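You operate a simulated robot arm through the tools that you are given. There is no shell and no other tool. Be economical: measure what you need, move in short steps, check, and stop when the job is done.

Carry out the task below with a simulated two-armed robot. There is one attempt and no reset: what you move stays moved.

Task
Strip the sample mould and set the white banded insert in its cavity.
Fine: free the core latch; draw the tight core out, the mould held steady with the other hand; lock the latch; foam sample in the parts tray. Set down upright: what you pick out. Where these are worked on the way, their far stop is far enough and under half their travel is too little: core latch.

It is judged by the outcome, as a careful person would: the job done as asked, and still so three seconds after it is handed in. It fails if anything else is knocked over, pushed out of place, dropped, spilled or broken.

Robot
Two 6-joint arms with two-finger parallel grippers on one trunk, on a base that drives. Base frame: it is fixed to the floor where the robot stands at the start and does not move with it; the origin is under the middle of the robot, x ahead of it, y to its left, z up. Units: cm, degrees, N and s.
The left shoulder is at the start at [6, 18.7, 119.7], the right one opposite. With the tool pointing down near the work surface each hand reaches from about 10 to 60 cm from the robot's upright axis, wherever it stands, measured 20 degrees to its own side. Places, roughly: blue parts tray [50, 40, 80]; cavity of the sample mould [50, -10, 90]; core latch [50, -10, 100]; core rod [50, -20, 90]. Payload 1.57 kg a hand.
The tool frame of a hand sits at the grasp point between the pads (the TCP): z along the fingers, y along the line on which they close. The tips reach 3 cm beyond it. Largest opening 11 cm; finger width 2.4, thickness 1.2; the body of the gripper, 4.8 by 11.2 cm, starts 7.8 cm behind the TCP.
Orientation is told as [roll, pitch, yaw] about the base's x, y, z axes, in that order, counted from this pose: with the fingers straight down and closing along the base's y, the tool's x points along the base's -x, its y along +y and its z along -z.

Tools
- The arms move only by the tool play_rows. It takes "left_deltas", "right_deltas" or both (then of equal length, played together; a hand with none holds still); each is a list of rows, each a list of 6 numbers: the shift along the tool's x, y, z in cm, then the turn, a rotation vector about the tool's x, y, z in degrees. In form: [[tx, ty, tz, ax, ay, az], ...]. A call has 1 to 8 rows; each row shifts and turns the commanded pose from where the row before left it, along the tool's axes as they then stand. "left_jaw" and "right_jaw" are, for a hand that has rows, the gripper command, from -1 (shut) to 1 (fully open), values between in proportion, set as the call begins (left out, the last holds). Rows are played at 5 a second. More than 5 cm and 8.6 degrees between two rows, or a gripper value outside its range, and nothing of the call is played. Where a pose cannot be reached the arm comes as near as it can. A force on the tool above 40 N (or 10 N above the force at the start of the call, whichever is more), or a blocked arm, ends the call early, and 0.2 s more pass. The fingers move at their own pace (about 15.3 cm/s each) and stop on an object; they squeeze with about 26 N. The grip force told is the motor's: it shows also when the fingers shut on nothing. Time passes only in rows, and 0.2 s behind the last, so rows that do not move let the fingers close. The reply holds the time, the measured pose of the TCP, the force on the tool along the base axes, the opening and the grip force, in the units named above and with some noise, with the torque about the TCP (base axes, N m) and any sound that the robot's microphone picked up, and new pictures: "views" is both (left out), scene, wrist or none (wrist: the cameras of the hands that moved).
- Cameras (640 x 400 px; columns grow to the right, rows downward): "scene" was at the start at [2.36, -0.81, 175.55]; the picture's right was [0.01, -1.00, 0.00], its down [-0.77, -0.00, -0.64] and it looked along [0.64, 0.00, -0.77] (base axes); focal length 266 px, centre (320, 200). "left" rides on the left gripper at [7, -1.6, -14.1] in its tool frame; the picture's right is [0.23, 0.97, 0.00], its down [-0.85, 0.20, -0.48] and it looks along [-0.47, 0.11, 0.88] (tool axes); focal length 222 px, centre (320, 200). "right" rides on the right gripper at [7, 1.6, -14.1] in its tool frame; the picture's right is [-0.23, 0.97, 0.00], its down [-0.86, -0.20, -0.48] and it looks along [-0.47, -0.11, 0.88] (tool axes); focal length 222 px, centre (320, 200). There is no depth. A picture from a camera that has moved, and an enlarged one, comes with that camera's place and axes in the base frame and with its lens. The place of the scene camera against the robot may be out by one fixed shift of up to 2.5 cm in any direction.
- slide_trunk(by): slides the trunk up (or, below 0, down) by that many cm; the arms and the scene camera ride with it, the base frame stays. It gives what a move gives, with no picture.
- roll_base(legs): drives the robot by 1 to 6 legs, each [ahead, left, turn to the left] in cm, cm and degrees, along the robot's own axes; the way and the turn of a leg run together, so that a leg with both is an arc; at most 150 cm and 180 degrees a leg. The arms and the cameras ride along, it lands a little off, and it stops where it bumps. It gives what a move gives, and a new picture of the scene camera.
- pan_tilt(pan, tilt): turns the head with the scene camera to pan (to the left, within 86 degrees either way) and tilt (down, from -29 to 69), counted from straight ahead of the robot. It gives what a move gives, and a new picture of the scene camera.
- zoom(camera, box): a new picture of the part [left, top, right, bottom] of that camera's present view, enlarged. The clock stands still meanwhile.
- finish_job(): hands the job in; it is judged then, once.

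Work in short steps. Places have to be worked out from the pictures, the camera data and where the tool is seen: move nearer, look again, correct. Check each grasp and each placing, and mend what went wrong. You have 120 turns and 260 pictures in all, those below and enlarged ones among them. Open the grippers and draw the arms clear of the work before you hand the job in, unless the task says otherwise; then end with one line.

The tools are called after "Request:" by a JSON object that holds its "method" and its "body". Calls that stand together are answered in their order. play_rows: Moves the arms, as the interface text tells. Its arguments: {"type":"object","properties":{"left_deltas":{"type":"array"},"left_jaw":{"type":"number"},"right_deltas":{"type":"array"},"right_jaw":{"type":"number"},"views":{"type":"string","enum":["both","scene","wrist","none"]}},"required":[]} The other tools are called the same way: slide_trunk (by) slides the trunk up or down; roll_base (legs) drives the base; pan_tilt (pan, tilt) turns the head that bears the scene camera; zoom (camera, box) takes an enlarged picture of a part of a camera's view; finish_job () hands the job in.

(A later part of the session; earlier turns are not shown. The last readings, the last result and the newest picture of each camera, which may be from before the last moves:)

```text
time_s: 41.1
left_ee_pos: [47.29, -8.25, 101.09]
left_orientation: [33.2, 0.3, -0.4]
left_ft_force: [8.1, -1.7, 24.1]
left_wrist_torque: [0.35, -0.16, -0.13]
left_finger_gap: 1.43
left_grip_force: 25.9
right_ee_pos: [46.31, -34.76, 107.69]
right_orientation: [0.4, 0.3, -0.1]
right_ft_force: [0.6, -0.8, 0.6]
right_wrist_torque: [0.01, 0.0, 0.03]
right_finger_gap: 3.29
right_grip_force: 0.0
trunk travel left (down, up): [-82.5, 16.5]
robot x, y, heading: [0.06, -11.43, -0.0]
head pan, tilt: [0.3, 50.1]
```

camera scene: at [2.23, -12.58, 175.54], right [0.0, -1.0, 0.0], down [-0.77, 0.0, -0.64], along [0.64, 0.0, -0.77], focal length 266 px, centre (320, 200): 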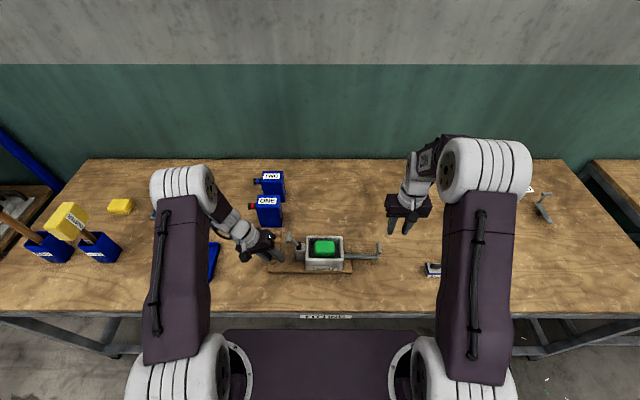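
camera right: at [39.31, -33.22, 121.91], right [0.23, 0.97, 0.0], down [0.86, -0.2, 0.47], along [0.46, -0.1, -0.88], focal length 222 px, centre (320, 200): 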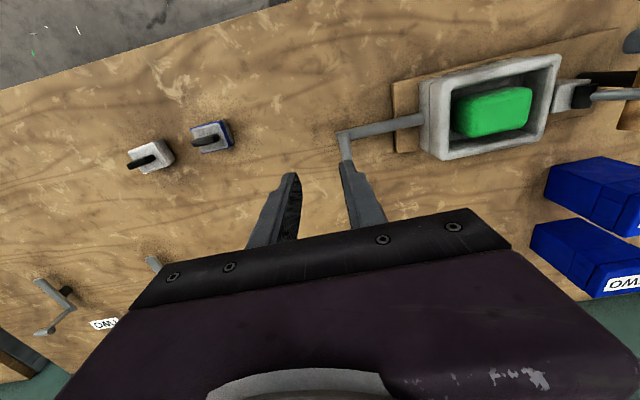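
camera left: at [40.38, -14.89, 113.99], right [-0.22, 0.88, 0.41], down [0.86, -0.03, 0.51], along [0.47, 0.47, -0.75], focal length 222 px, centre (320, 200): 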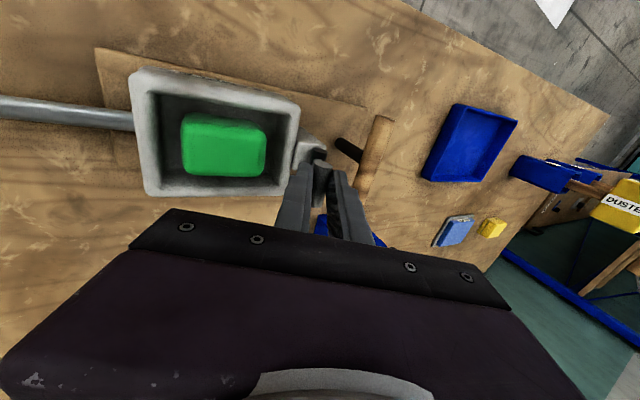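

The stop reacts and the bar is back at its original locked place. I release and retract the left hand up and away.

Request:
{"method": "play_rows", "body": {"left_deltas": [[0, 0, 0, 0, 0, 0], [0, 0, 0, 0, 0, 0], [0, 0, -3, 0, 0, 0], [0, 0, -4, 0, 0, 0], [0, 1, -4, 8, 0, 0], [0, 2, -3, 8, 0, 0], [0, 3, -2, 8, 0, 0], [0, 3, -2, 8, 0, 0]], "left_jaw": -0.45}}

Request:
{"method": "zoom", "body": {"camera": "scene", "box": [260, 200, 410, 295]}}

Request:
{"method": "zoom", "body": {"camera": "left", "box": [160, 60, 400, 210]}}

```text
time_s: 42.9
left_ee_pos: [47.25, -7.42, 119.4]
left_orientation: [0.9, 0.4, -0.3]
left_ft_force: [-1.0, 0.8, -0.4]
left_wrist_torque: [-0.04, 0.02, 0.04]
left_finger_gap: 3.03
left_grip_force: 0.0
right_ee_pos: [46.39, -34.72, 107.76]
right_orientation: [0.2, 0.3, -0.2]
right_ft_force: [0.0, -0.1, 0.8]
right_wrist_torque: [0.01, 0.0, 0.0]
right_finger_gap: 3.29
right_grip_force: 0.1
trunk travel left (down, up): [-82.5, 16.5]
robot x, y, heading: [0.34, -11.55, 0.1]
head pan, tilt: [0.3, 50.1]
camera scene: at [2.28, -12.17, 175.54], right [0.0, -1.0, 0.0], down [-0.77, 0.0, -0.64], along [0.64, 0.0, -0.77], focal length 266 px, centre (320, 200)
camera left: at [40.33, -9.31, 133.68], right [-0.22, 0.98, 0.02], down [0.86, 0.19, 0.48], along [0.46, 0.12, -0.88], focal length 222 px, centre (320, 200)
```

scene: 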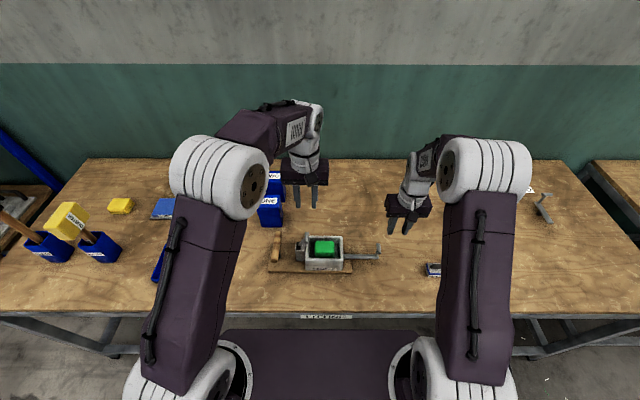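
left: 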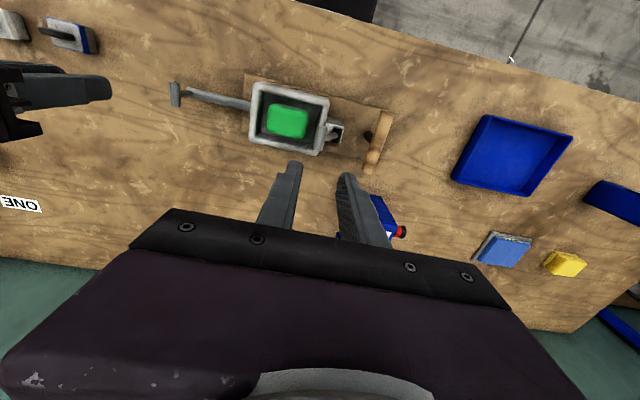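

```text
4.21 times, centred on (335, 248) of scene
camera zoom: at [2.28, -12.17, 175.54], right [0.0, -1.0, 0.0], down [-0.77, 0.0, -0.64], along [0.64, 0.0, -0.77], focal length 1122 px, centre (257, 0)
```

zoom: 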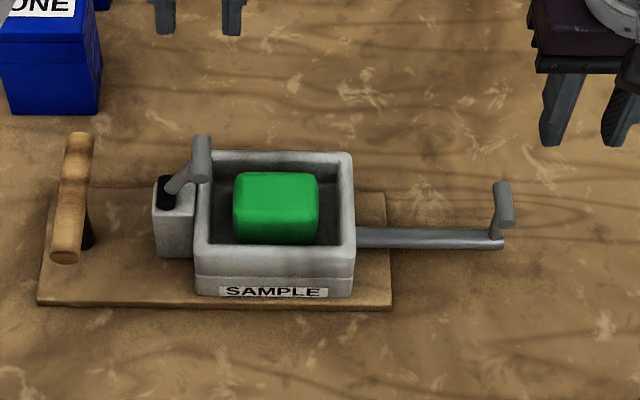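

```text
2.67 times, centred on (280, 135) of left
camera zoom: at [40.33, -9.31, 133.68], right [-0.22, 0.98, 0.02], down [0.86, 0.19, 0.48], along [0.46, 0.12, -0.88], focal length 592 px, centre (427, 373)
```

zoom: 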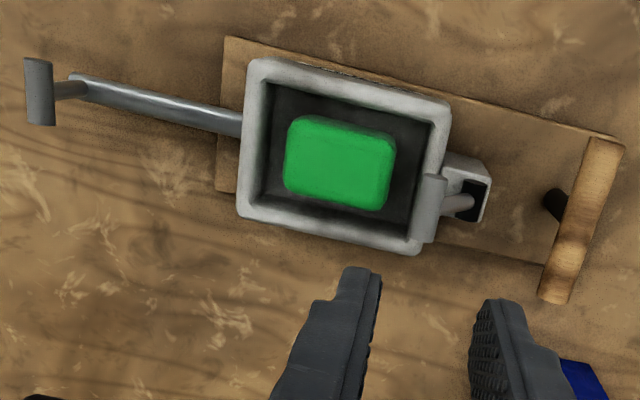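

The latch is locked again. For the foam (~6.5 in y × 5 in x, centre ≈(47.4,−13,93)), gripping along x keeps clear of the lever, so I yaw the left hand by 90° while high.

Request:
{"method": "play_rows", "body": {"left_deltas": [[0, 0, 0, 0, 0, 8.5], [0, 0, 0, 0, 0, 8.5], [0, 0, 0, 0, 0, 8.5], [0, 0, 0, 0, 0, 8.5], [0, 0, 0, 0, 0, 8.5], [0, 0, 0, 0, 0, 8.5], [0, 0, 0, 0, 0, 0]], "left_jaw": 0.3, "views": "none"}}

Request:
{"method": "play_rows", "body": {"left_deltas": [[0, 0, 0, 0, 0, 8.5], [0, 0, 0, 0, 0, 8.5], [0, 0, 0, 0, 0, 8.5], [0, 0, 0, 0, 0, 8.5], [0, 0, 0, 0, 0, 5], [0, 0, 0, 0, 0, 0]], "left_jaw": 0.3}}

```text
time_s: 44.5
left_ee_pos: [47.37, -7.81, 119.58]
left_orientation: [0.4, 1.1, -51.5]
left_ft_force: [-0.3, -0.5, -0.2]
left_wrist_torque: [0.02, 0.02, -0.01]
left_finger_gap: 7.13
left_grip_force: 0.0
right_ee_pos: [46.43, -34.85, 107.65]
right_orientation: [0.3, 0.4, 0.0]
right_ft_force: [0.0, 0.2, 0.0]
right_wrist_torque: [0.0, 0.01, -0.01]
right_finger_gap: 3.29
right_grip_force: 0.1
trunk travel left (down, up): [-82.5, 16.5]
robot x, y, heading: [0.54, -11.66, 0.1]
head pan, tilt: [0.3, 50.1]
```

```text
time_s: 45.9
left_ee_pos: [47.32, -7.92, 119.5]
left_orientation: [-0.4, 1.1, -90.5]
left_ft_force: [-0.4, 0.2, 0.9]
left_wrist_torque: [-0.02, 0.0, 0.0]
left_finger_gap: 7.16
left_grip_force: 0.0
right_ee_pos: [46.44, -34.84, 107.61]
right_orientation: [0.4, 0.4, -0.1]
right_ft_force: [0.1, -0.7, 0.2]
right_wrist_torque: [-0.01, -0.02, -0.03]
right_finger_gap: 3.29
right_grip_force: 0.1
trunk travel left (down, up): [-82.5, 16.5]
robot x, y, heading: [-0.18, -11.58, -0.1]
head pan, tilt: [0.3, 50.1]
camera scene: at [2.36, -12.47, 175.55], right [0.0, -1.0, 0.0], down [-0.77, 0.0, -0.64], along [0.64, 0.0, -0.77], focal length 266 px, centre (320, 200)
camera left: at [45.94, -1.17, 133.91], right [0.98, 0.22, 0.0], down [0.2, -0.87, 0.46], along [0.1, -0.45, -0.89], focal length 222 px, centre (320, 200)
```

scene: 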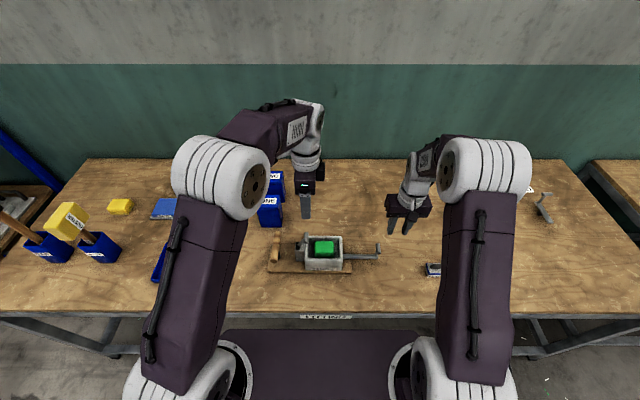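
left: 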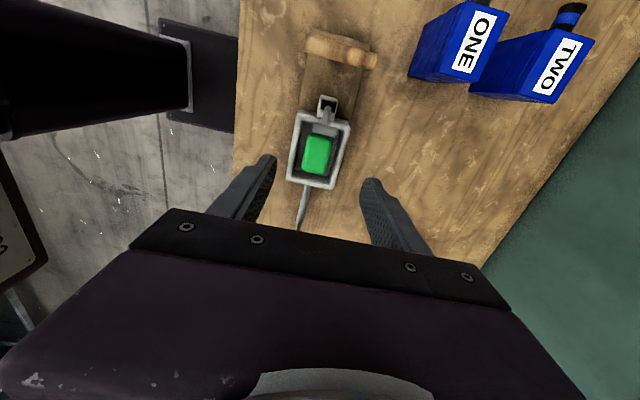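

Yaw is done. I move over the foam at z≈108 and measure the gaps.

Request:
{"method": "play_rows", "body": {"left_deltas": [[-2.5, 0.1, 2.5, 0, 0, 0], [-2.6, 0.1, 2.5, 0, 0, 0], [0, 0, 3.2, 0, 0, 0], [0, 0, 3.2, 0, 0, 0], [0, 0, 0, 0, 0, 0]]}}

Request:
{"method": "zoom", "body": {"camera": "left", "box": [220, 60, 420, 185]}}

Request:
{"method": "zoom", "body": {"camera": "scene", "box": [270, 200, 390, 275]}}

```text
time_s: 47.1
left_ee_pos: [47.44, -12.88, 108.2]
left_orientation: [-0.4, 1.1, -90.5]
left_ft_force: [-1.1, 0.3, 1.2]
left_wrist_torque: [0.0, 0.01, 0.02]
left_finger_gap: 7.15
left_grip_force: 0.1
right_ee_pos: [46.34, -34.87, 107.69]
right_orientation: [0.4, 0.4, -0.1]
right_ft_force: [0.3, -0.1, 0.4]
right_wrist_torque: [-0.01, 0.01, -0.03]
right_finger_gap: 3.3
right_grip_force: 0.1
trunk travel left (down, up): [-82.5, 16.5]
robot x, y, heading: [-0.23, -11.5, -0.1]
head pan, tilt: [0.3, 50.1]
camera scene: at [2.34, -12.53, 175.55], right [0.0, -1.0, 0.0], down [-0.77, 0.0, -0.64], along [0.64, 0.0, -0.77], focal length 266 px, centre (320, 200)
camera left: at [45.99, -6.13, 122.56], right [0.98, 0.22, 0.0], down [0.2, -0.87, 0.46], along [0.1, -0.45, -0.89], focal length 222 px, centre (320, 200)
```

scene: 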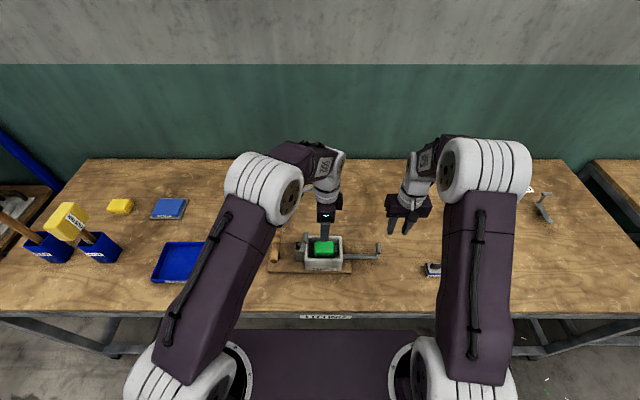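
left: 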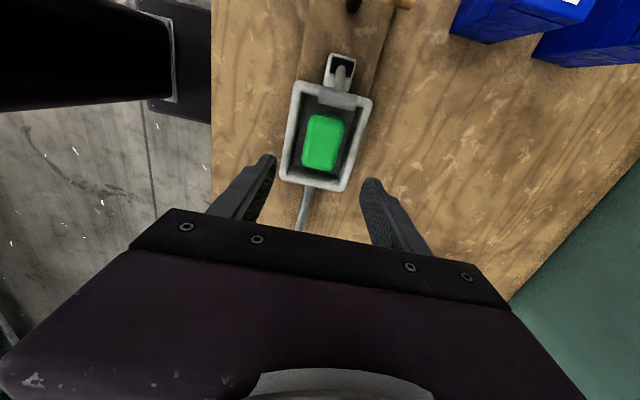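

```text
3.20 times, centred on (320, 122) of left
camera zoom: at [45.99, -6.13, 122.56], right [0.98, 0.22, 0.0], down [0.2, -0.87, 0.46], along [0.1, -0.45, -0.89], focal length 711 px, centre (320, 448)
```

zoom: 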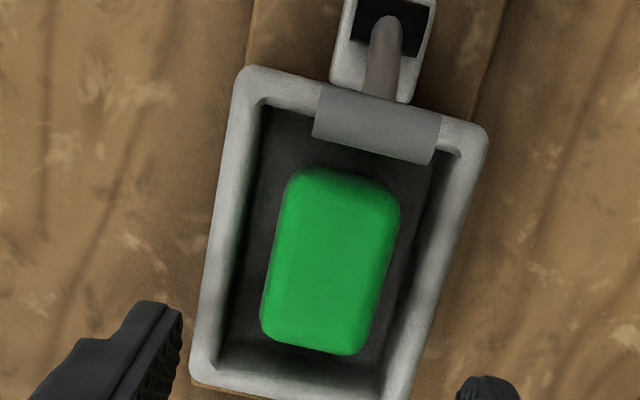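

```text
5.33 times, centred on (330, 238) of scene
camera zoom: at [2.34, -12.53, 175.55], right [0.0, -1.0, 0.0], down [-0.77, 0.0, -0.64], along [0.64, 0.0, -0.77], focal length 1421 px, centre (267, 0)
```

zoom: 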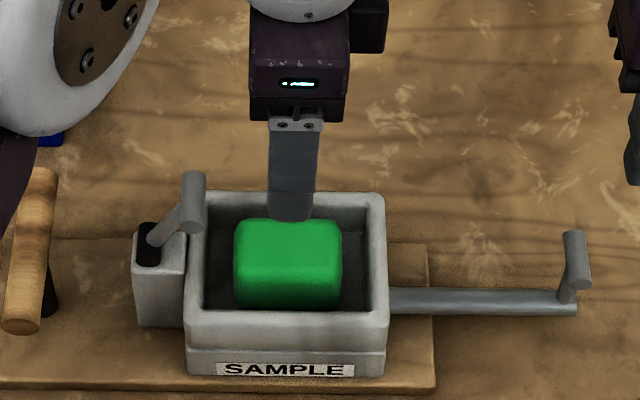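

The x-gaps beside the foam look only about as wide as a finger, so I need the foam's height relative to the rim. I look with the right wrist camera from the side.

Request:
{"method": "play_rows", "body": {"right_deltas": [[0, 0, 0, -8, 0, 0], [0, 0, 0, -8, 0, 0], [0, 0, 0, -8, 0, 0], [0, 0, 0, -8, 0, 0], [0, 0, 0, -8, 0, 0], [0, 0, 0, -8, 0, 0], [0, 0, 0, 0, 0, 0]], "views": "wrist"}}

```text
time_s: 48.7
left_ee_pos: [47.5, -12.89, 108.16]
left_orientation: [-0.4, 1.0, -90.4]
left_ft_force: [1.0, -0.7, 0.5]
left_wrist_torque: [0.01, -0.01, 0.0]
left_finger_gap: 7.18
left_grip_force: 0.1
right_ee_pos: [46.38, -34.88, 107.51]
right_orientation: [48.4, 0.4, -0.1]
right_ft_force: [-0.4, -0.8, -0.3]
right_wrist_torque: [-0.01, -0.02, 0.0]
right_finger_gap: 3.32
right_grip_force: 0.0
trunk travel left (down, up): [-82.5, 16.5]
robot x, y, heading: [0.11, -11.58, 0.0]
head pan, tilt: [0.3, 50.1]
camera right: at [39.36, -44.22, 118.2], right [0.23, 0.65, 0.73], down [0.86, -0.49, 0.16], along [0.46, 0.58, -0.67], focal length 222 px, centre (320, 200)
```

right: 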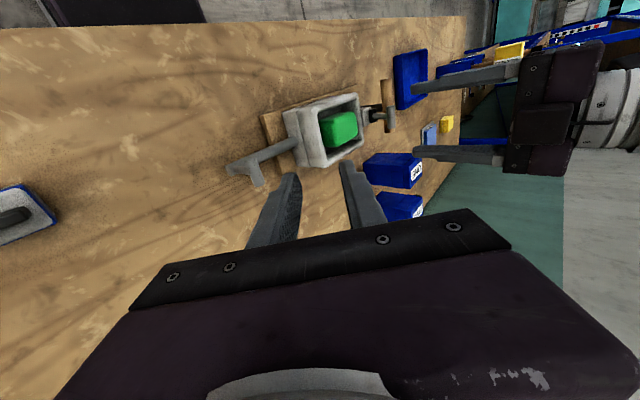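

I enlarge this oblique view.

Request:
{"method": "zoom", "body": {"camera": "right", "box": [220, 70, 420, 195]}}

Request:
{"method": "play_rows", "body": {"right_deltas": [[0, 0, 1.5, -8, 0, 0], [0, 0, 1.5, -8, 0, 0], [0, 0, 1.5, -8, 0, 0], [0, 0, 0, 0, 0, 0]], "views": "wrist"}}

Request:
{"method": "zoom", "body": {"camera": "right", "box": [220, 70, 420, 195]}}

```text
3.20 times, centred on (320, 132) of right
camera zoom: at [39.36, -44.22, 118.2], right [0.23, 0.65, 0.73], down [0.86, -0.49, 0.16], along [0.46, 0.58, -0.67], focal length 711 px, centre (320, 416)
```

zoom: 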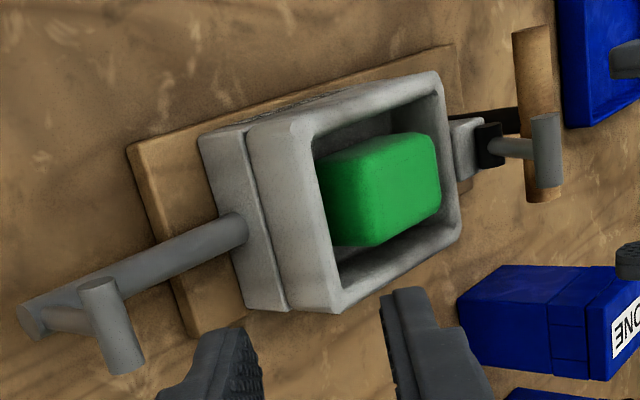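

```text
time_s: 49.7
left_ee_pos: [47.4, -12.78, 108.18]
left_orientation: [-0.3, 1.0, -90.5]
left_ft_force: [-0.3, 0.3, 0.1]
left_wrist_torque: [0.02, -0.03, -0.03]
left_finger_gap: 7.15
left_grip_force: 0.0
right_ee_pos: [46.31, -31.46, 105.03]
right_orientation: [72.4, 0.2, -0.1]
right_ft_force: [0.1, -0.2, 0.4]
right_wrist_torque: [0.01, -0.02, -0.03]
right_finger_gap: 3.28
right_grip_force: 0.0
trunk travel left (down, up): [-82.5, 16.5]
robot x, y, heading: [0.12, -11.4, -0.2]
head pan, tilt: [0.3, 50.1]
camera right: at [39.29, -44.16, 110.9], right [0.23, 0.29, 0.93], down [0.85, -0.52, -0.05], along [0.47, 0.8, -0.37], focal length 222 px, centre (320, 200)
```

right: 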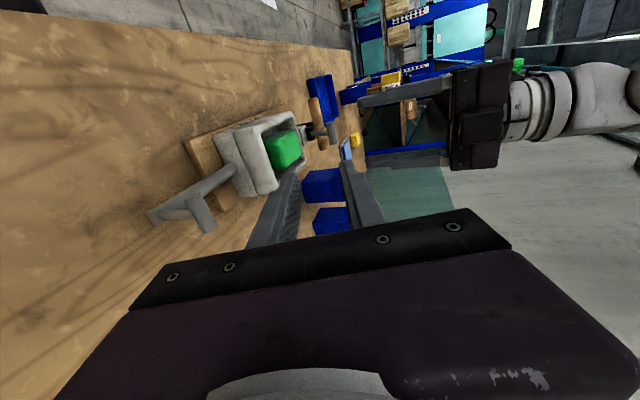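

```text
3.20 times, centred on (320, 132) of right
camera zoom: at [39.29, -44.16, 110.9], right [0.23, 0.29, 0.93], down [0.85, -0.52, -0.05], along [0.47, 0.8, -0.37], focal length 711 px, centre (320, 416)
```

zoom: 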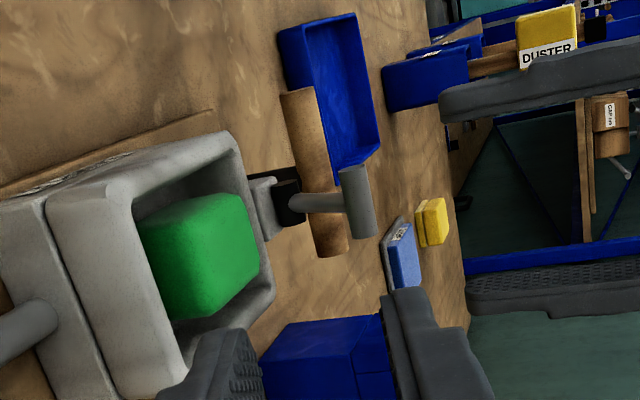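

The foam stands only ~0.7 cm above the rim and x-gaps are finger-tight, while a y-grip would meet the locked lever. So I will briefly free the latch again for the extraction and relock it afterwards; first I turn both hands back upright.

Request:
{"method": "play_rows", "body": {"left_deltas": [[0, 0, -0.5, 0, 0, -8.5], [0, 0, -0.5, 0, 0, -8.5], [0, 0, 0, 0, 0, -8.5], [0, 0, 0, 0, 0, -8.5], [0, 0, 0, 0, 0, -8.5], [0, 0, 0, 0, 0, -8.5]], "right_deltas": [[0, 0, -1.5, 8, 0, 0], [0, 0, -1.5, 8, 0, 0], [0, 0, -1.5, 8, 0, 0], [0, 0, 0, 8, 0, 0], [0, 0, 0, 8, 0, 0], [0, 0, 0, 8, 0, 0]], "left_jaw": -1, "views": "none"}}

Request:
{"method": "play_rows", "body": {"left_deltas": [[0, 0, 0, 0, 0, -8.5], [0, 0, 0, 0, 0, -8.5], [0, 0, 0, 0, 0, -8.5], [0, 0, 0, 0, 0, -8.5], [0, 0, 0, 0, 0, -5]], "right_deltas": [[0, 0, 0, 8, 0, 0], [0, 0, 0, 8, 0, 0], [0, -1, 0, 8, 0, 0], [0, -2, 0, 0, 0, 0], [0, -2, 0, 0, 0, 0]], "left_jaw": -1, "views": "none"}}

```text
time_s: 51.1
left_ee_pos: [47.4, -12.72, 109.02]
left_orientation: [0.6, 1.0, -39.2]
left_ft_force: [-1.0, -0.2, 0.6]
left_wrist_torque: [0.0, 0.02, -0.01]
left_finger_gap: 0.0
left_grip_force: 21.7
right_ee_pos: [46.35, -35.18, 106.99]
right_orientation: [24.1, 0.3, -0.1]
right_ft_force: [0.2, -0.1, 0.0]
right_wrist_torque: [-0.02, -0.03, -0.03]
right_finger_gap: 3.28
right_grip_force: 0.0
trunk travel left (down, up): [-82.5, 16.5]
robot x, y, heading: [0.26, -11.68, -0.1]
head pan, tilt: [0.3, 50.1]
```

```text
time_s: 52.3
left_ee_pos: [47.5, -12.92, 109.07]
left_orientation: [1.0, 0.4, -0.3]
left_ft_force: [-0.8, 0.4, 0.2]
left_wrist_torque: [0.01, -0.01, -0.02]
left_finger_gap: 0.0
left_grip_force: 21.0
right_ee_pos: [46.38, -40.65, 106.82]
right_orientation: [0.3, 0.4, -0.1]
right_ft_force: [0.2, -0.3, -0.5]
right_wrist_torque: [0.04, 0.03, -0.01]
right_finger_gap: 3.28
right_grip_force: 0.1
trunk travel left (down, up): [-82.5, 16.5]
robot x, y, heading: [-0.08, -11.95, -0.1]
head pan, tilt: [0.3, 50.1]
```

Both are upright. I lower the closed left fingers on the −y side of the lever bar, tips at z≈98.8.

Request:
{"method": "play_rows", "body": {"left_deltas": [[0, 1.5, 3, 0, 0, 0], [0, 0, 4.2, 0, 0, 0], [0, 0, 0, 0, 0, 0]], "views": "scene"}}

Request:
{"method": "zoom", "body": {"camera": "scene", "box": [260, 200, 380, 275]}}

```text
time_s: 53.1
left_ee_pos: [47.18, -11.31, 101.87]
left_orientation: [1.1, 0.4, -0.5]
left_ft_force: [-0.5, 0.5, -0.2]
left_wrist_torque: [0.01, 0.01, -0.03]
left_finger_gap: 0.0
left_grip_force: 21.2
right_ee_pos: [46.35, -40.4, 106.82]
right_orientation: [0.3, 0.3, -0.1]
right_ft_force: [-0.7, 0.0, 0.0]
right_wrist_torque: [-0.02, 0.01, -0.02]
right_finger_gap: 3.31
right_grip_force: 0.0
trunk travel left (down, up): [-82.5, 16.5]
robot x, y, heading: [-0.21, -11.74, -0.0]
head pan, tilt: [0.3, 50.1]
camera scene: at [2.3, -12.47, 175.55], right [0.0, -1.0, 0.0], down [-0.77, 0.0, -0.64], along [0.64, 0.0, -0.77], focal length 266 px, centre (320, 200)
```

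scene: 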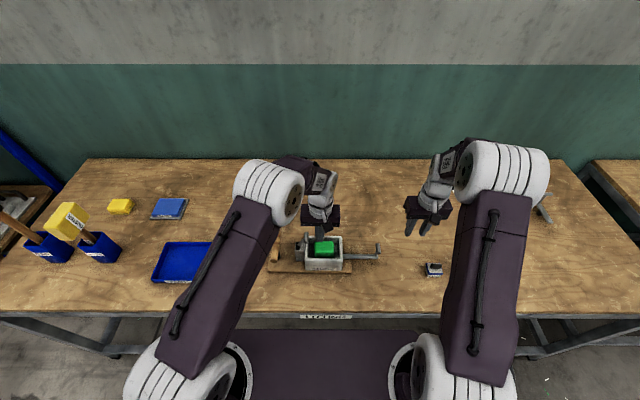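

```text
5.33 times, centred on (320, 238) of scene
camera zoom: at [2.3, -12.47, 175.55], right [0.0, -1.0, 0.0], down [-0.77, 0.0, -0.64], along [0.64, 0.0, -0.77], focal length 1421 px, centre (320, 0)
```

zoom: 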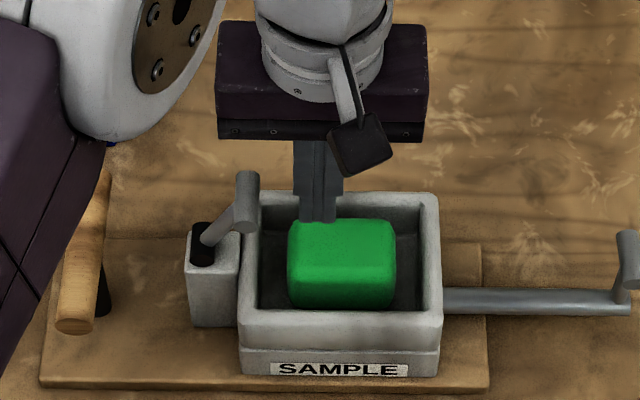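

The fingers are beside the bar. I push it over toward +y.

Request:
{"method": "play_rows", "body": {"left_deltas": [[0, 1.2, 0, 0, 0, 0], [0, 1.2, 0, 0, 0, 0], [0, 1.2, 0, 0, 0, 0], [0, 1.2, 0, 0, 0, 0], [0, 1.2, 0, 0, 0, 0], [0, 1.2, 0, 0, 0, 0], [0, 1.0, 0, 0, 0, 0], [0, 0, 0, 0, 0, 0]], "views": "none"}}

Request:
{"method": "play_rows", "body": {"left_deltas": [[0, 0.3, 0, 0, 0, 0], [0, 0.3, 0, 0, 0, 0], [0, 0.3, 0, 0, 0, 0], [0, 0, 0, 0, 0, 0]], "views": "scene"}}

Request:
{"method": "zoom", "body": {"camera": "scene", "box": [260, 200, 380, 275]}}

```text
time_s: 54.9
left_ee_pos: [47.53, -3.09, 101.9]
left_orientation: [1.1, 0.4, -0.4]
left_ft_force: [0.9, 0.0, 0.4]
left_wrist_torque: [-0.02, 0.01, 0.0]
left_finger_gap: 0.02
left_grip_force: 20.6
right_ee_pos: [46.38, -40.5, 106.87]
right_orientation: [0.3, 0.2, -0.1]
right_ft_force: [-0.3, 0.6, -0.3]
right_wrist_torque: [-0.01, 0.01, 0.02]
right_finger_gap: 3.29
right_grip_force: 0.0
trunk travel left (down, up): [-82.5, 16.5]
robot x, y, heading: [0.18, -11.77, -0.1]
head pan, tilt: [0.3, 50.1]
```

```text
time_s: 55.9
left_ee_pos: [47.56, -2.24, 102.04]
left_orientation: [1.2, 0.3, -0.5]
left_ft_force: [0.0, -6.3, 2.5]
left_wrist_torque: [-0.14, -0.02, -0.03]
left_finger_gap: 0.0
left_grip_force: 21.0
right_ee_pos: [46.35, -40.56, 106.78]
right_orientation: [0.4, 0.3, -0.1]
right_ft_force: [0.4, -0.3, 0.6]
right_wrist_torque: [0.01, -0.05, -0.03]
right_finger_gap: 3.29
right_grip_force: 0.1
trunk travel left (down, up): [-82.5, 16.5]
robot x, y, heading: [0.1, -11.51, -0.0]
head pan, tilt: [0.3, 50.1]
camera scene: at [2.34, -12.66, 175.55], right [0.0, -1.0, 0.0], down [-0.77, 0.0, -0.64], along [0.64, 0.0, -0.77], focal length 266 px, centre (320, 200)
```

scene: 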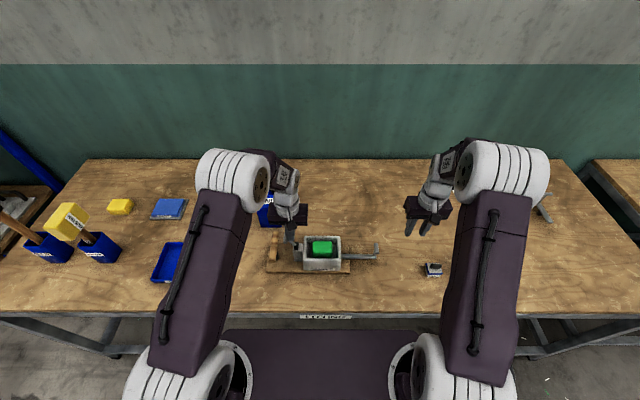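

```text
5.33 times, centred on (320, 238) of scene
camera zoom: at [2.34, -12.66, 175.55], right [0.0, -1.0, 0.0], down [-0.77, 0.0, -0.64], along [0.64, 0.0, -0.77], focal length 1421 px, centre (320, 0)
```

zoom: 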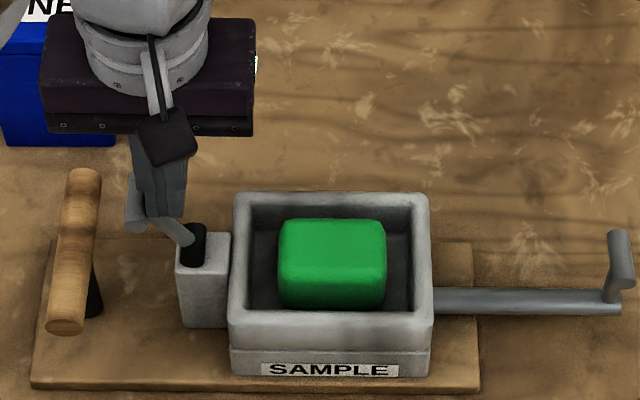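

The lever is over. I raise, open to ~7.4 cm and move above the foam centre (≈48,−12.2).

Request:
{"method": "play_rows", "body": {"left_deltas": [[0, -0.5, 0, 0, 0, 0], [0, 0, -4, 0, 0, 0], [0, -2.5, -2.5, 0, 0, 0], [-0.2, -3.5, 0, 0.5, 0, 0], [-0.2, -3.5, 0, 0.5, 0, 0], [0, 0, 0, 0, 0, 0]], "left_jaw": 0.34}}

Request:
{"method": "zoom", "body": {"camera": "left", "box": [190, 60, 430, 210]}}

Request:
{"method": "zoom", "body": {"camera": "scene", "box": [260, 200, 380, 275]}}

```text
time_s: 57.3
left_ee_pos: [48.19, -12.09, 108.5]
left_orientation: [0.1, 0.3, -0.3]
left_ft_force: [-0.2, 0.8, -0.4]
left_wrist_torque: [0.02, -0.01, 0.01]
left_finger_gap: 7.36
left_grip_force: 0.1
right_ee_pos: [46.43, -40.26, 106.9]
right_orientation: [0.3, 0.3, -0.2]
right_ft_force: [-0.1, 0.3, 0.1]
right_wrist_torque: [0.02, 0.0, 0.02]
right_finger_gap: 3.29
right_grip_force: 0.1
trunk travel left (down, up): [-82.5, 16.5]
robot x, y, heading: [-0.16, -11.78, 0.1]
head pan, tilt: [0.3, 50.1]
camera scene: at [2.31, -12.43, 175.55], right [0.0, -1.0, 0.0], down [-0.77, 0.0, -0.64], along [0.64, 0.0, -0.77], focal length 266 px, centre (320, 200)
camera left: at [41.33, -13.68, 122.82], right [-0.22, 0.98, 0.0], down [0.86, 0.19, 0.47], along [0.46, 0.11, -0.88], focal length 222 px, centre (320, 200)
```

scene: 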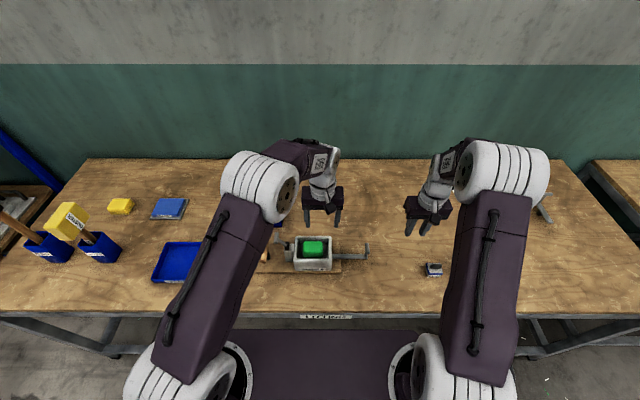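
left: 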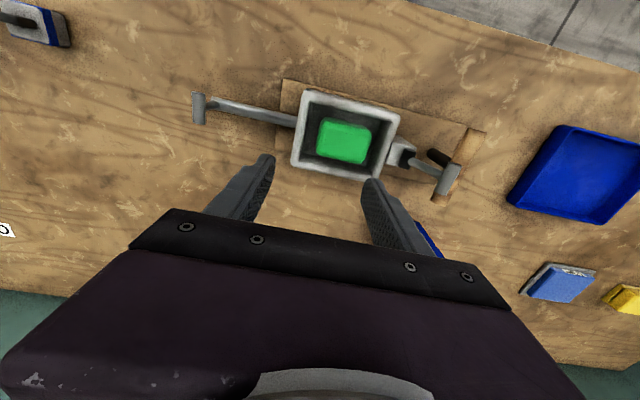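

```text
2.67 times, centred on (310, 135) of left
camera zoom: at [41.33, -13.68, 122.82], right [-0.22, 0.98, 0.0], down [0.86, 0.19, 0.47], along [0.46, 0.11, -0.88], focal length 592 px, centre (347, 373)
```

zoom: 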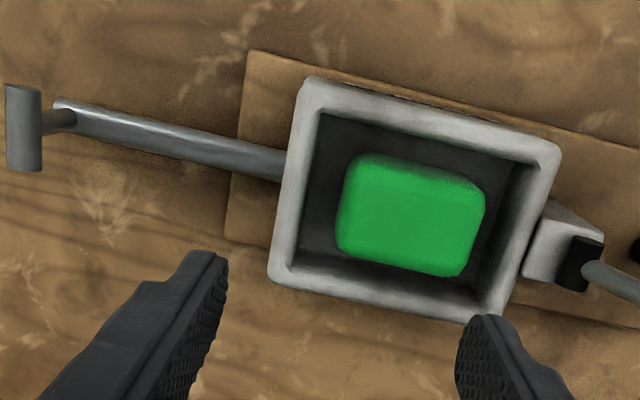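

```text
5.33 times, centred on (320, 238) of scene
camera zoom: at [2.31, -12.43, 175.55], right [0.0, -1.0, 0.0], down [-0.77, 0.0, -0.64], along [0.64, 0.0, -0.77], focal length 1421 px, centre (320, 0)
```

zoom: 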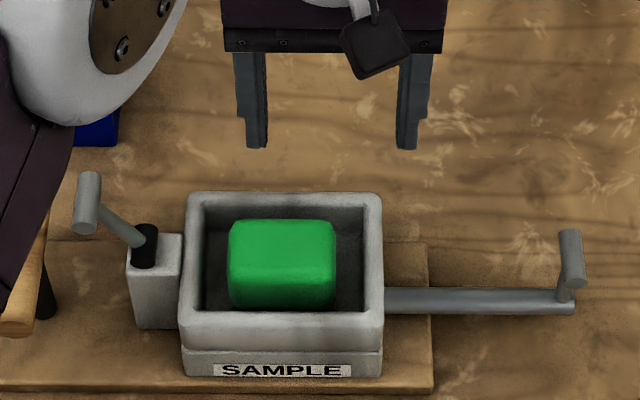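

Comparing pictures, the mould board now sits ~3.1 cm further +y: opening the jaw beside the lever at once shoved it. I will slide it back by its hold bar later; now I re-centre over the foam (≈47.2,−9.1).

Request:
{"method": "play_rows", "body": {"left_deltas": [[0.9, 3.05, 0, 0, 0, 0], [0, 0, 2.5, 0, 0, 0], [0, 0, 2.5, 0, 0, 0], [0, 0, 2.0, 0, 0, 0], [0, 0, 0, 0, 0, 0]], "left_jaw": 0.29}}

Request:
{"method": "zoom", "body": {"camera": "left", "box": [200, 80, 440, 230]}}

Request:
{"method": "zoom", "body": {"camera": "scene", "box": [260, 200, 380, 275]}}

```text
time_s: 58.5
left_ee_pos: [47.13, -8.93, 101.36]
left_orientation: [0.0, 0.4, -0.3]
left_ft_force: [-0.4, -0.5, 0.4]
left_wrist_torque: [-0.02, -0.04, 0.0]
left_finger_gap: 7.09
left_grip_force: 0.0
right_ee_pos: [46.42, -40.39, 106.86]
right_orientation: [0.3, 0.2, -0.1]
right_ft_force: [0.2, 0.2, 0.3]
right_wrist_torque: [-0.01, 0.02, 0.02]
right_finger_gap: 3.31
right_grip_force: 0.1
trunk travel left (down, up): [-82.5, 16.5]
robot x, y, heading: [-0.04, -11.49, -0.1]
head pan, tilt: [0.3, 50.1]
camera scene: at [2.33, -12.48, 175.55], right [0.0, -1.0, 0.0], down [-0.77, 0.0, -0.64], along [0.64, 0.0, -0.77], focal length 266 px, centre (320, 200)
camera left: at [40.22, -10.53, 115.59], right [-0.22, 0.98, 0.0], down [0.86, 0.19, 0.47], along [0.46, 0.11, -0.88], focal length 222 px, centre (320, 200)
```

scene: 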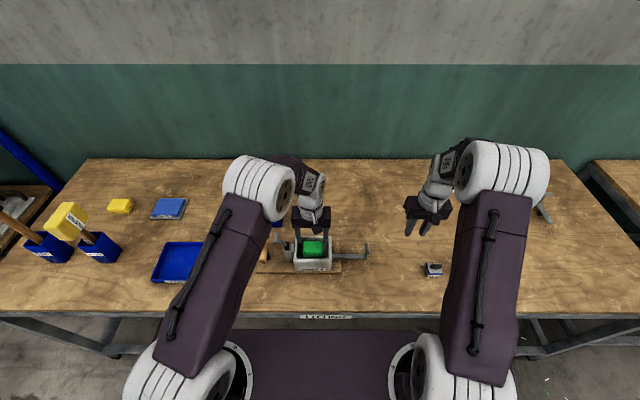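
left: 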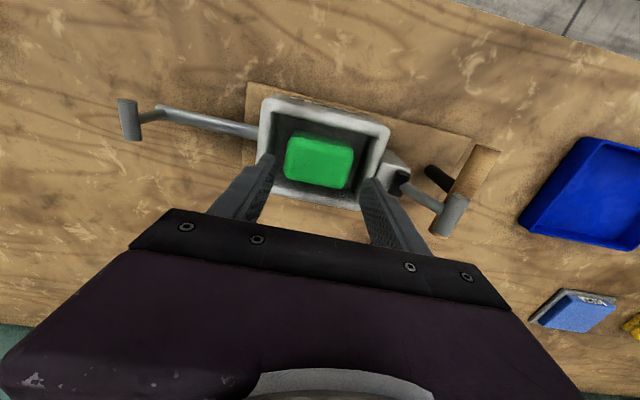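

```text
2.67 times, centred on (320, 155) of left
camera zoom: at [40.22, -10.53, 115.59], right [-0.22, 0.98, 0.0], down [0.86, 0.19, 0.47], along [0.46, 0.11, -0.88], focal length 592 px, centre (320, 320)
```

zoom: 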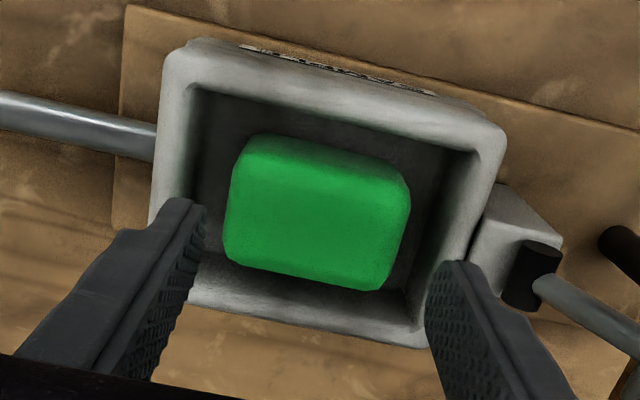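

```text
5.33 times, centred on (320, 238) of scene
camera zoom: at [2.33, -12.48, 175.55], right [0.0, -1.0, 0.0], down [-0.77, 0.0, -0.64], along [0.64, 0.0, -0.77], focal length 1421 px, centre (320, 0)
```

zoom: 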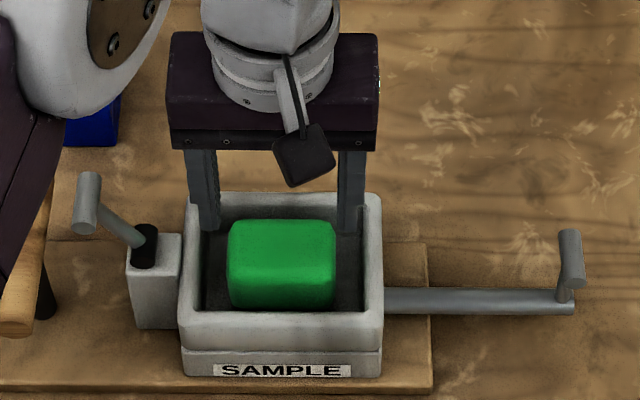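

Fingers are centred about the foam in y (both views agree). I descend slowly into the cavity.

Request:
{"method": "play_rows", "body": {"left_deltas": [[0, 0, 1.5, 0, 0, 0], [0, 0, 1.3, 0, 0, 0], [0, 0, 1.3, 0, 0, 0], [0, 0, 1.2, 0, 0, 0], [0, 0, 0, 0, 0, 0]], "views": "none"}}

Request:
{"method": "zoom", "body": {"camera": "scene", "box": [260, 200, 380, 275]}}

Request:
{"method": "zoom", "body": {"camera": "left", "box": [200, 80, 440, 230]}}

```text
time_s: 59.4
left_ee_pos: [47.0, -9.2, 97.11]
left_orientation: [0.0, 0.0, -0.3]
left_ft_force: [-7.4, 0.6, 19.5]
left_wrist_torque: [0.72, 0.24, 0.22]
left_finger_gap: 7.12
left_grip_force: 0.1
right_ee_pos: [46.14, -40.47, 106.87]
right_orientation: [0.4, 0.2, -0.1]
right_ft_force: [0.5, 0.6, -0.3]
right_wrist_torque: [0.01, 0.03, -0.01]
right_finger_gap: 3.28
right_grip_force: 0.0
trunk travel left (down, up): [-82.5, 16.5]
robot x, y, heading: [-0.26, -11.28, -0.2]
head pan, tilt: [0.3, 50.1]
stopped in row 4 (left hand): the force on the tool passed its limit (the readings are from after the stop); the commanded pose is now the measured one
```

```text
5.33 times, centred on (320, 238) of scene
camera zoom: at [1.93, -12.47, 175.57], right [0.0, -1.0, 0.0], down [-0.77, 0.0, -0.64], along [0.64, 0.0, -0.77], focal length 1421 px, centre (320, 0)
```

zoom: 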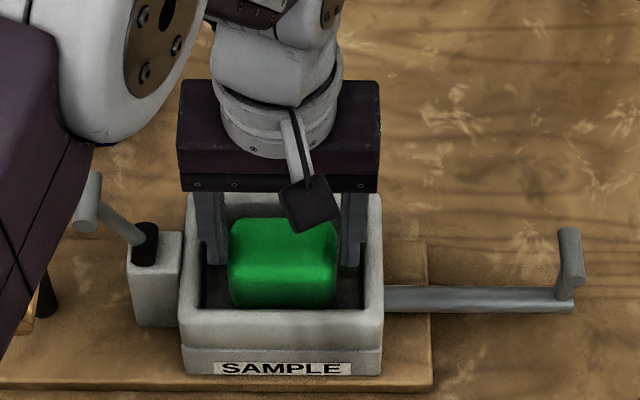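

```text
2.67 times, centred on (320, 155) of left
camera zoom: at [39.97, -10.73, 111.37], right [-0.22, 0.98, 0.0], down [0.86, 0.19, 0.48], along [0.47, 0.11, -0.88], focal length 592 px, centre (320, 320)
```

zoom: 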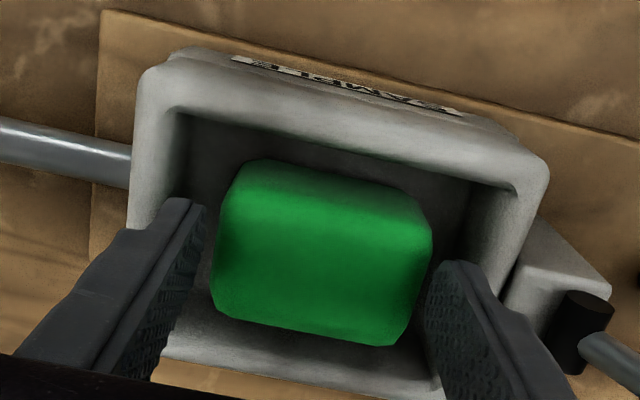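

The +y finger met the foam's edge: from the scene scale the foam is ~7.0 wide in a 10.35 cavity. I lift 1.5 cm, widen to 7.55, shift +0.1 and try again.

Request:
{"method": "play_rows", "body": {"left_deltas": [[0, 0, -1.5, 0, 0, 0], [0, 0.12, 0, 0, 0, 0], [0, 0, 1, 0, 0, 0], [0, 0, 1, 0, 0, 0], [0, 0, 0.8, 0, 0, 0], [0, 0, 0, 0, 0, 0]], "left_jaw": 0.375, "views": "none"}}

Request:
{"method": "zoom", "body": {"camera": "scene", "box": [275, 210, 355, 260]}}

Request:
{"method": "zoom", "body": {"camera": "left", "box": [200, 80, 440, 230]}}

```text
time_s: 60.8
left_ee_pos: [47.2, -8.84, 95.56]
left_orientation: [0.0, 0.2, -0.4]
left_ft_force: [-0.1, 0.7, -0.6]
left_wrist_torque: [0.01, -0.04, 0.0]
left_finger_gap: 7.55
left_grip_force: 0.1
right_ee_pos: [46.38, -40.4, 106.97]
right_orientation: [0.3, 0.4, -0.1]
right_ft_force: [-0.1, -0.3, -0.9]
right_wrist_torque: [-0.02, -0.01, -0.01]
right_finger_gap: 3.31
right_grip_force: 0.1
trunk travel left (down, up): [-82.5, 16.5]
robot x, y, heading: [0.03, -11.81, -0.3]
head pan, tilt: [0.3, 50.1]
```

```text
8.00 times, centred on (315, 235) of scene
camera zoom: at [2.4, -12.46, 175.55], right [0.0, -1.0, 0.0], down [-0.77, 0.0, -0.64], along [0.64, 0.0, -0.77], focal length 2131 px, centre (360, -80)
```

zoom: 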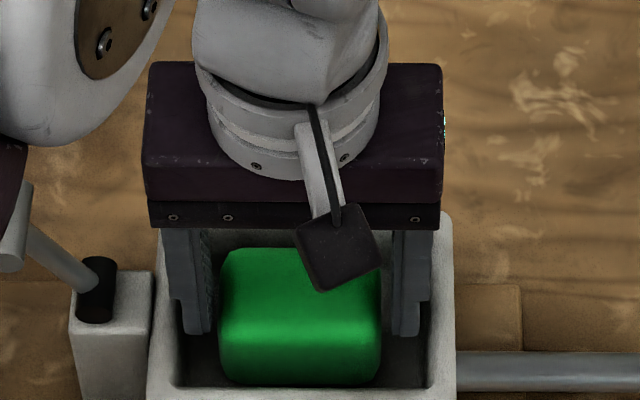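

```text
2.67 times, centred on (320, 155) of left
camera zoom: at [40.24, -10.52, 109.83], right [-0.22, 0.98, 0.0], down [0.86, 0.19, 0.48], along [0.46, 0.11, -0.88], focal length 592 px, centre (320, 320)
```

zoom: 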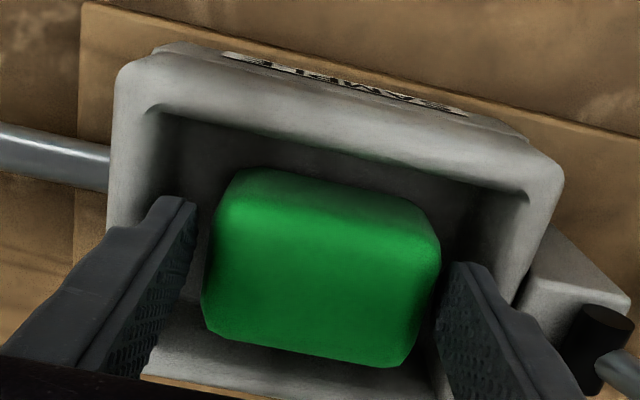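

Both fingers now straddle the foam, free of contact. I close.

Request:
{"method": "play_rows", "body": {"left_deltas": [[0, 0, 0.5, 0, 0, 0], [0, 0, 0, 0, 0, 0], [0, 0, 0, 0, 0, 0], [0, 0, 0, 0, 0, 0]], "left_jaw": -0.2, "views": "none"}}

```text
time_s: 61.8
left_ee_pos: [47.15, -9.02, 95.16]
left_orientation: [0.0, -0.2, -0.4]
left_ft_force: [5.0, 3.0, 24.5]
left_wrist_torque: [0.08, -0.23, 0.05]
left_finger_gap: 6.88
left_grip_force: 26.6
right_ee_pos: [46.27, -40.35, 106.89]
right_orientation: [0.4, 0.3, -0.1]
right_ft_force: [0.1, -0.3, 0.1]
right_wrist_torque: [0.02, -0.02, 0.01]
right_finger_gap: 3.29
right_grip_force: 0.1
trunk travel left (down, up): [-82.5, 16.5]
robot x, y, heading: [0.17, -11.88, -0.3]
head pan, tilt: [0.3, 50.1]
```

Foam gripped at 6.88. The tips seem to touch the cavity floor, so I lift slowly.

Request:
{"method": "play_rows", "body": {"left_deltas": [[0, 0, -0.5, 0, 0, 0], [0, 0, -0.8, 0, 0, 0], [0, 0, -1, 0, 0, 0], [0, 0, 0, 0, 0, 0]], "views": "none"}}

Request:
{"method": "zoom", "body": {"camera": "scene", "box": [260, 200, 380, 275]}}

Request:
{"method": "zoom", "body": {"camera": "left", "box": [200, 80, 440, 230]}}

```text
time_s: 62.8
left_ee_pos: [47.09, -9.18, 97.28]
left_orientation: [0.1, 0.1, -0.3]
left_ft_force: [-0.1, -0.1, -0.6]
left_wrist_torque: [0.01, -0.02, -0.01]
left_finger_gap: 6.87
left_grip_force: 26.3
right_ee_pos: [46.41, -40.46, 106.79]
right_orientation: [0.3, 0.3, -0.1]
right_ft_force: [0.9, -0.7, -0.7]
right_wrist_torque: [-0.02, 0.03, -0.03]
right_finger_gap: 3.31
right_grip_force: 0.0
trunk travel left (down, up): [-82.5, 16.5]
robot x, y, heading: [-0.18, -11.49, 0.0]
head pan, tilt: [0.3, 50.1]
```

```text
5.33 times, centred on (320, 238) of scene
camera zoom: at [2.43, -12.49, 175.54], right [0.0, -1.0, 0.0], down [-0.77, 0.0, -0.64], along [0.64, 0.0, -0.77], focal length 1421 px, centre (320, 0)
```

zoom: 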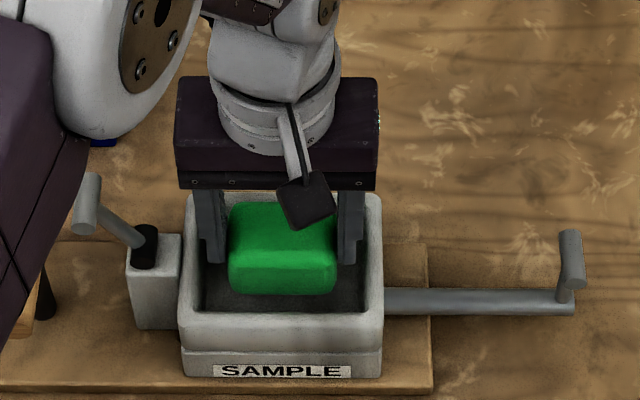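

```text
2.67 times, centred on (320, 155) of left
camera zoom: at [40.22, -10.63, 111.62], right [-0.22, 0.98, 0.0], down [0.86, 0.19, 0.48], along [0.46, 0.11, -0.88], focal length 592 px, centre (320, 320)
```

zoom: 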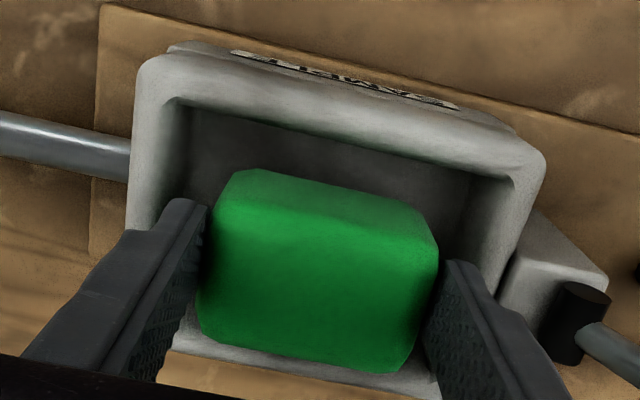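

The foam comes free with no resistance, confirming the core is out. I lift it high.

Request:
{"method": "play_rows", "body": {"left_deltas": [[0, 0, -3, 0, 0, 0], [0, 0, -4, 0, 0, 0], [0, 0, -4, 0, 0, 0], [0, 0, -4, 0, 0, 0], [1, 1, -4, 0, 0, 0], [2, 2, -2, 0, 0, 0]], "views": "scene"}}

Request:
{"method": "roll_base", "body": {"legs": [[0, 22, 0]]}}

```text
time_s: 64.2
left_ee_pos: [43.77, -6.06, 118.35]
left_orientation: [0.0, 0.0, -0.4]
left_ft_force: [0.5, -0.2, 0.0]
left_wrist_torque: [0.0, -0.03, 0.0]
left_finger_gap: 6.9
left_grip_force: 25.7
right_ee_pos: [46.23, -40.34, 106.91]
right_orientation: [0.2, 0.4, -0.1]
right_ft_force: [0.0, -0.3, 0.8]
right_wrist_torque: [-0.04, -0.01, 0.01]
right_finger_gap: 3.3
right_grip_force: 0.0
trunk travel left (down, up): [-82.5, 16.5]
robot x, y, heading: [-0.11, -11.77, -0.1]
head pan, tilt: [0.3, 50.1]
camera scene: at [2.16, -12.31, 175.55], right [0.0, -1.0, 0.0], down [-0.77, 0.0, -0.64], along [0.64, 0.0, -0.77], focal length 266 px, centre (320, 200)
```

scene: 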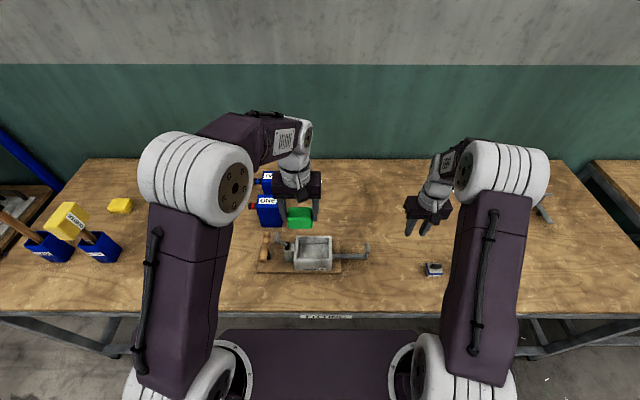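

```text
time_s: 65.9
left_ee_pos: [43.99, 15.59, 118.2]
left_orientation: [0.1, 0.2, -0.4]
left_ft_force: [0.3, 0.5, -0.4]
left_wrist_torque: [0.03, 0.0, 0.05]
left_finger_gap: 6.87
left_grip_force: 26.0
right_ee_pos: [46.52, -18.76, 106.76]
right_orientation: [0.3, 0.4, -0.1]
right_ft_force: [0.0, -1.1, -0.1]
right_wrist_torque: [0.05, 0.0, 0.01]
right_finger_gap: 3.28
right_grip_force: 0.1
trunk travel left (down, up): [-82.5, 16.5]
robot x, y, heading: [0.09, 9.99, -0.1]
head pan, tilt: [0.3, 50.1]
camera scene: at [2.42, 9.08, 175.55], right [0.0, -1.0, 0.0], down [-0.77, 0.0, -0.64], along [0.64, 0.0, -0.77], focal length 266 px, centre (320, 200)
```

scene: 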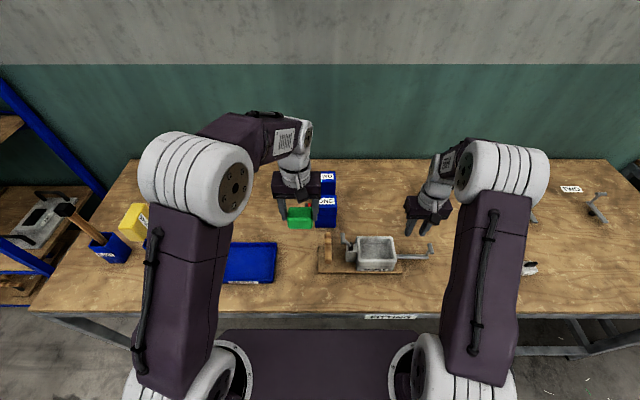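

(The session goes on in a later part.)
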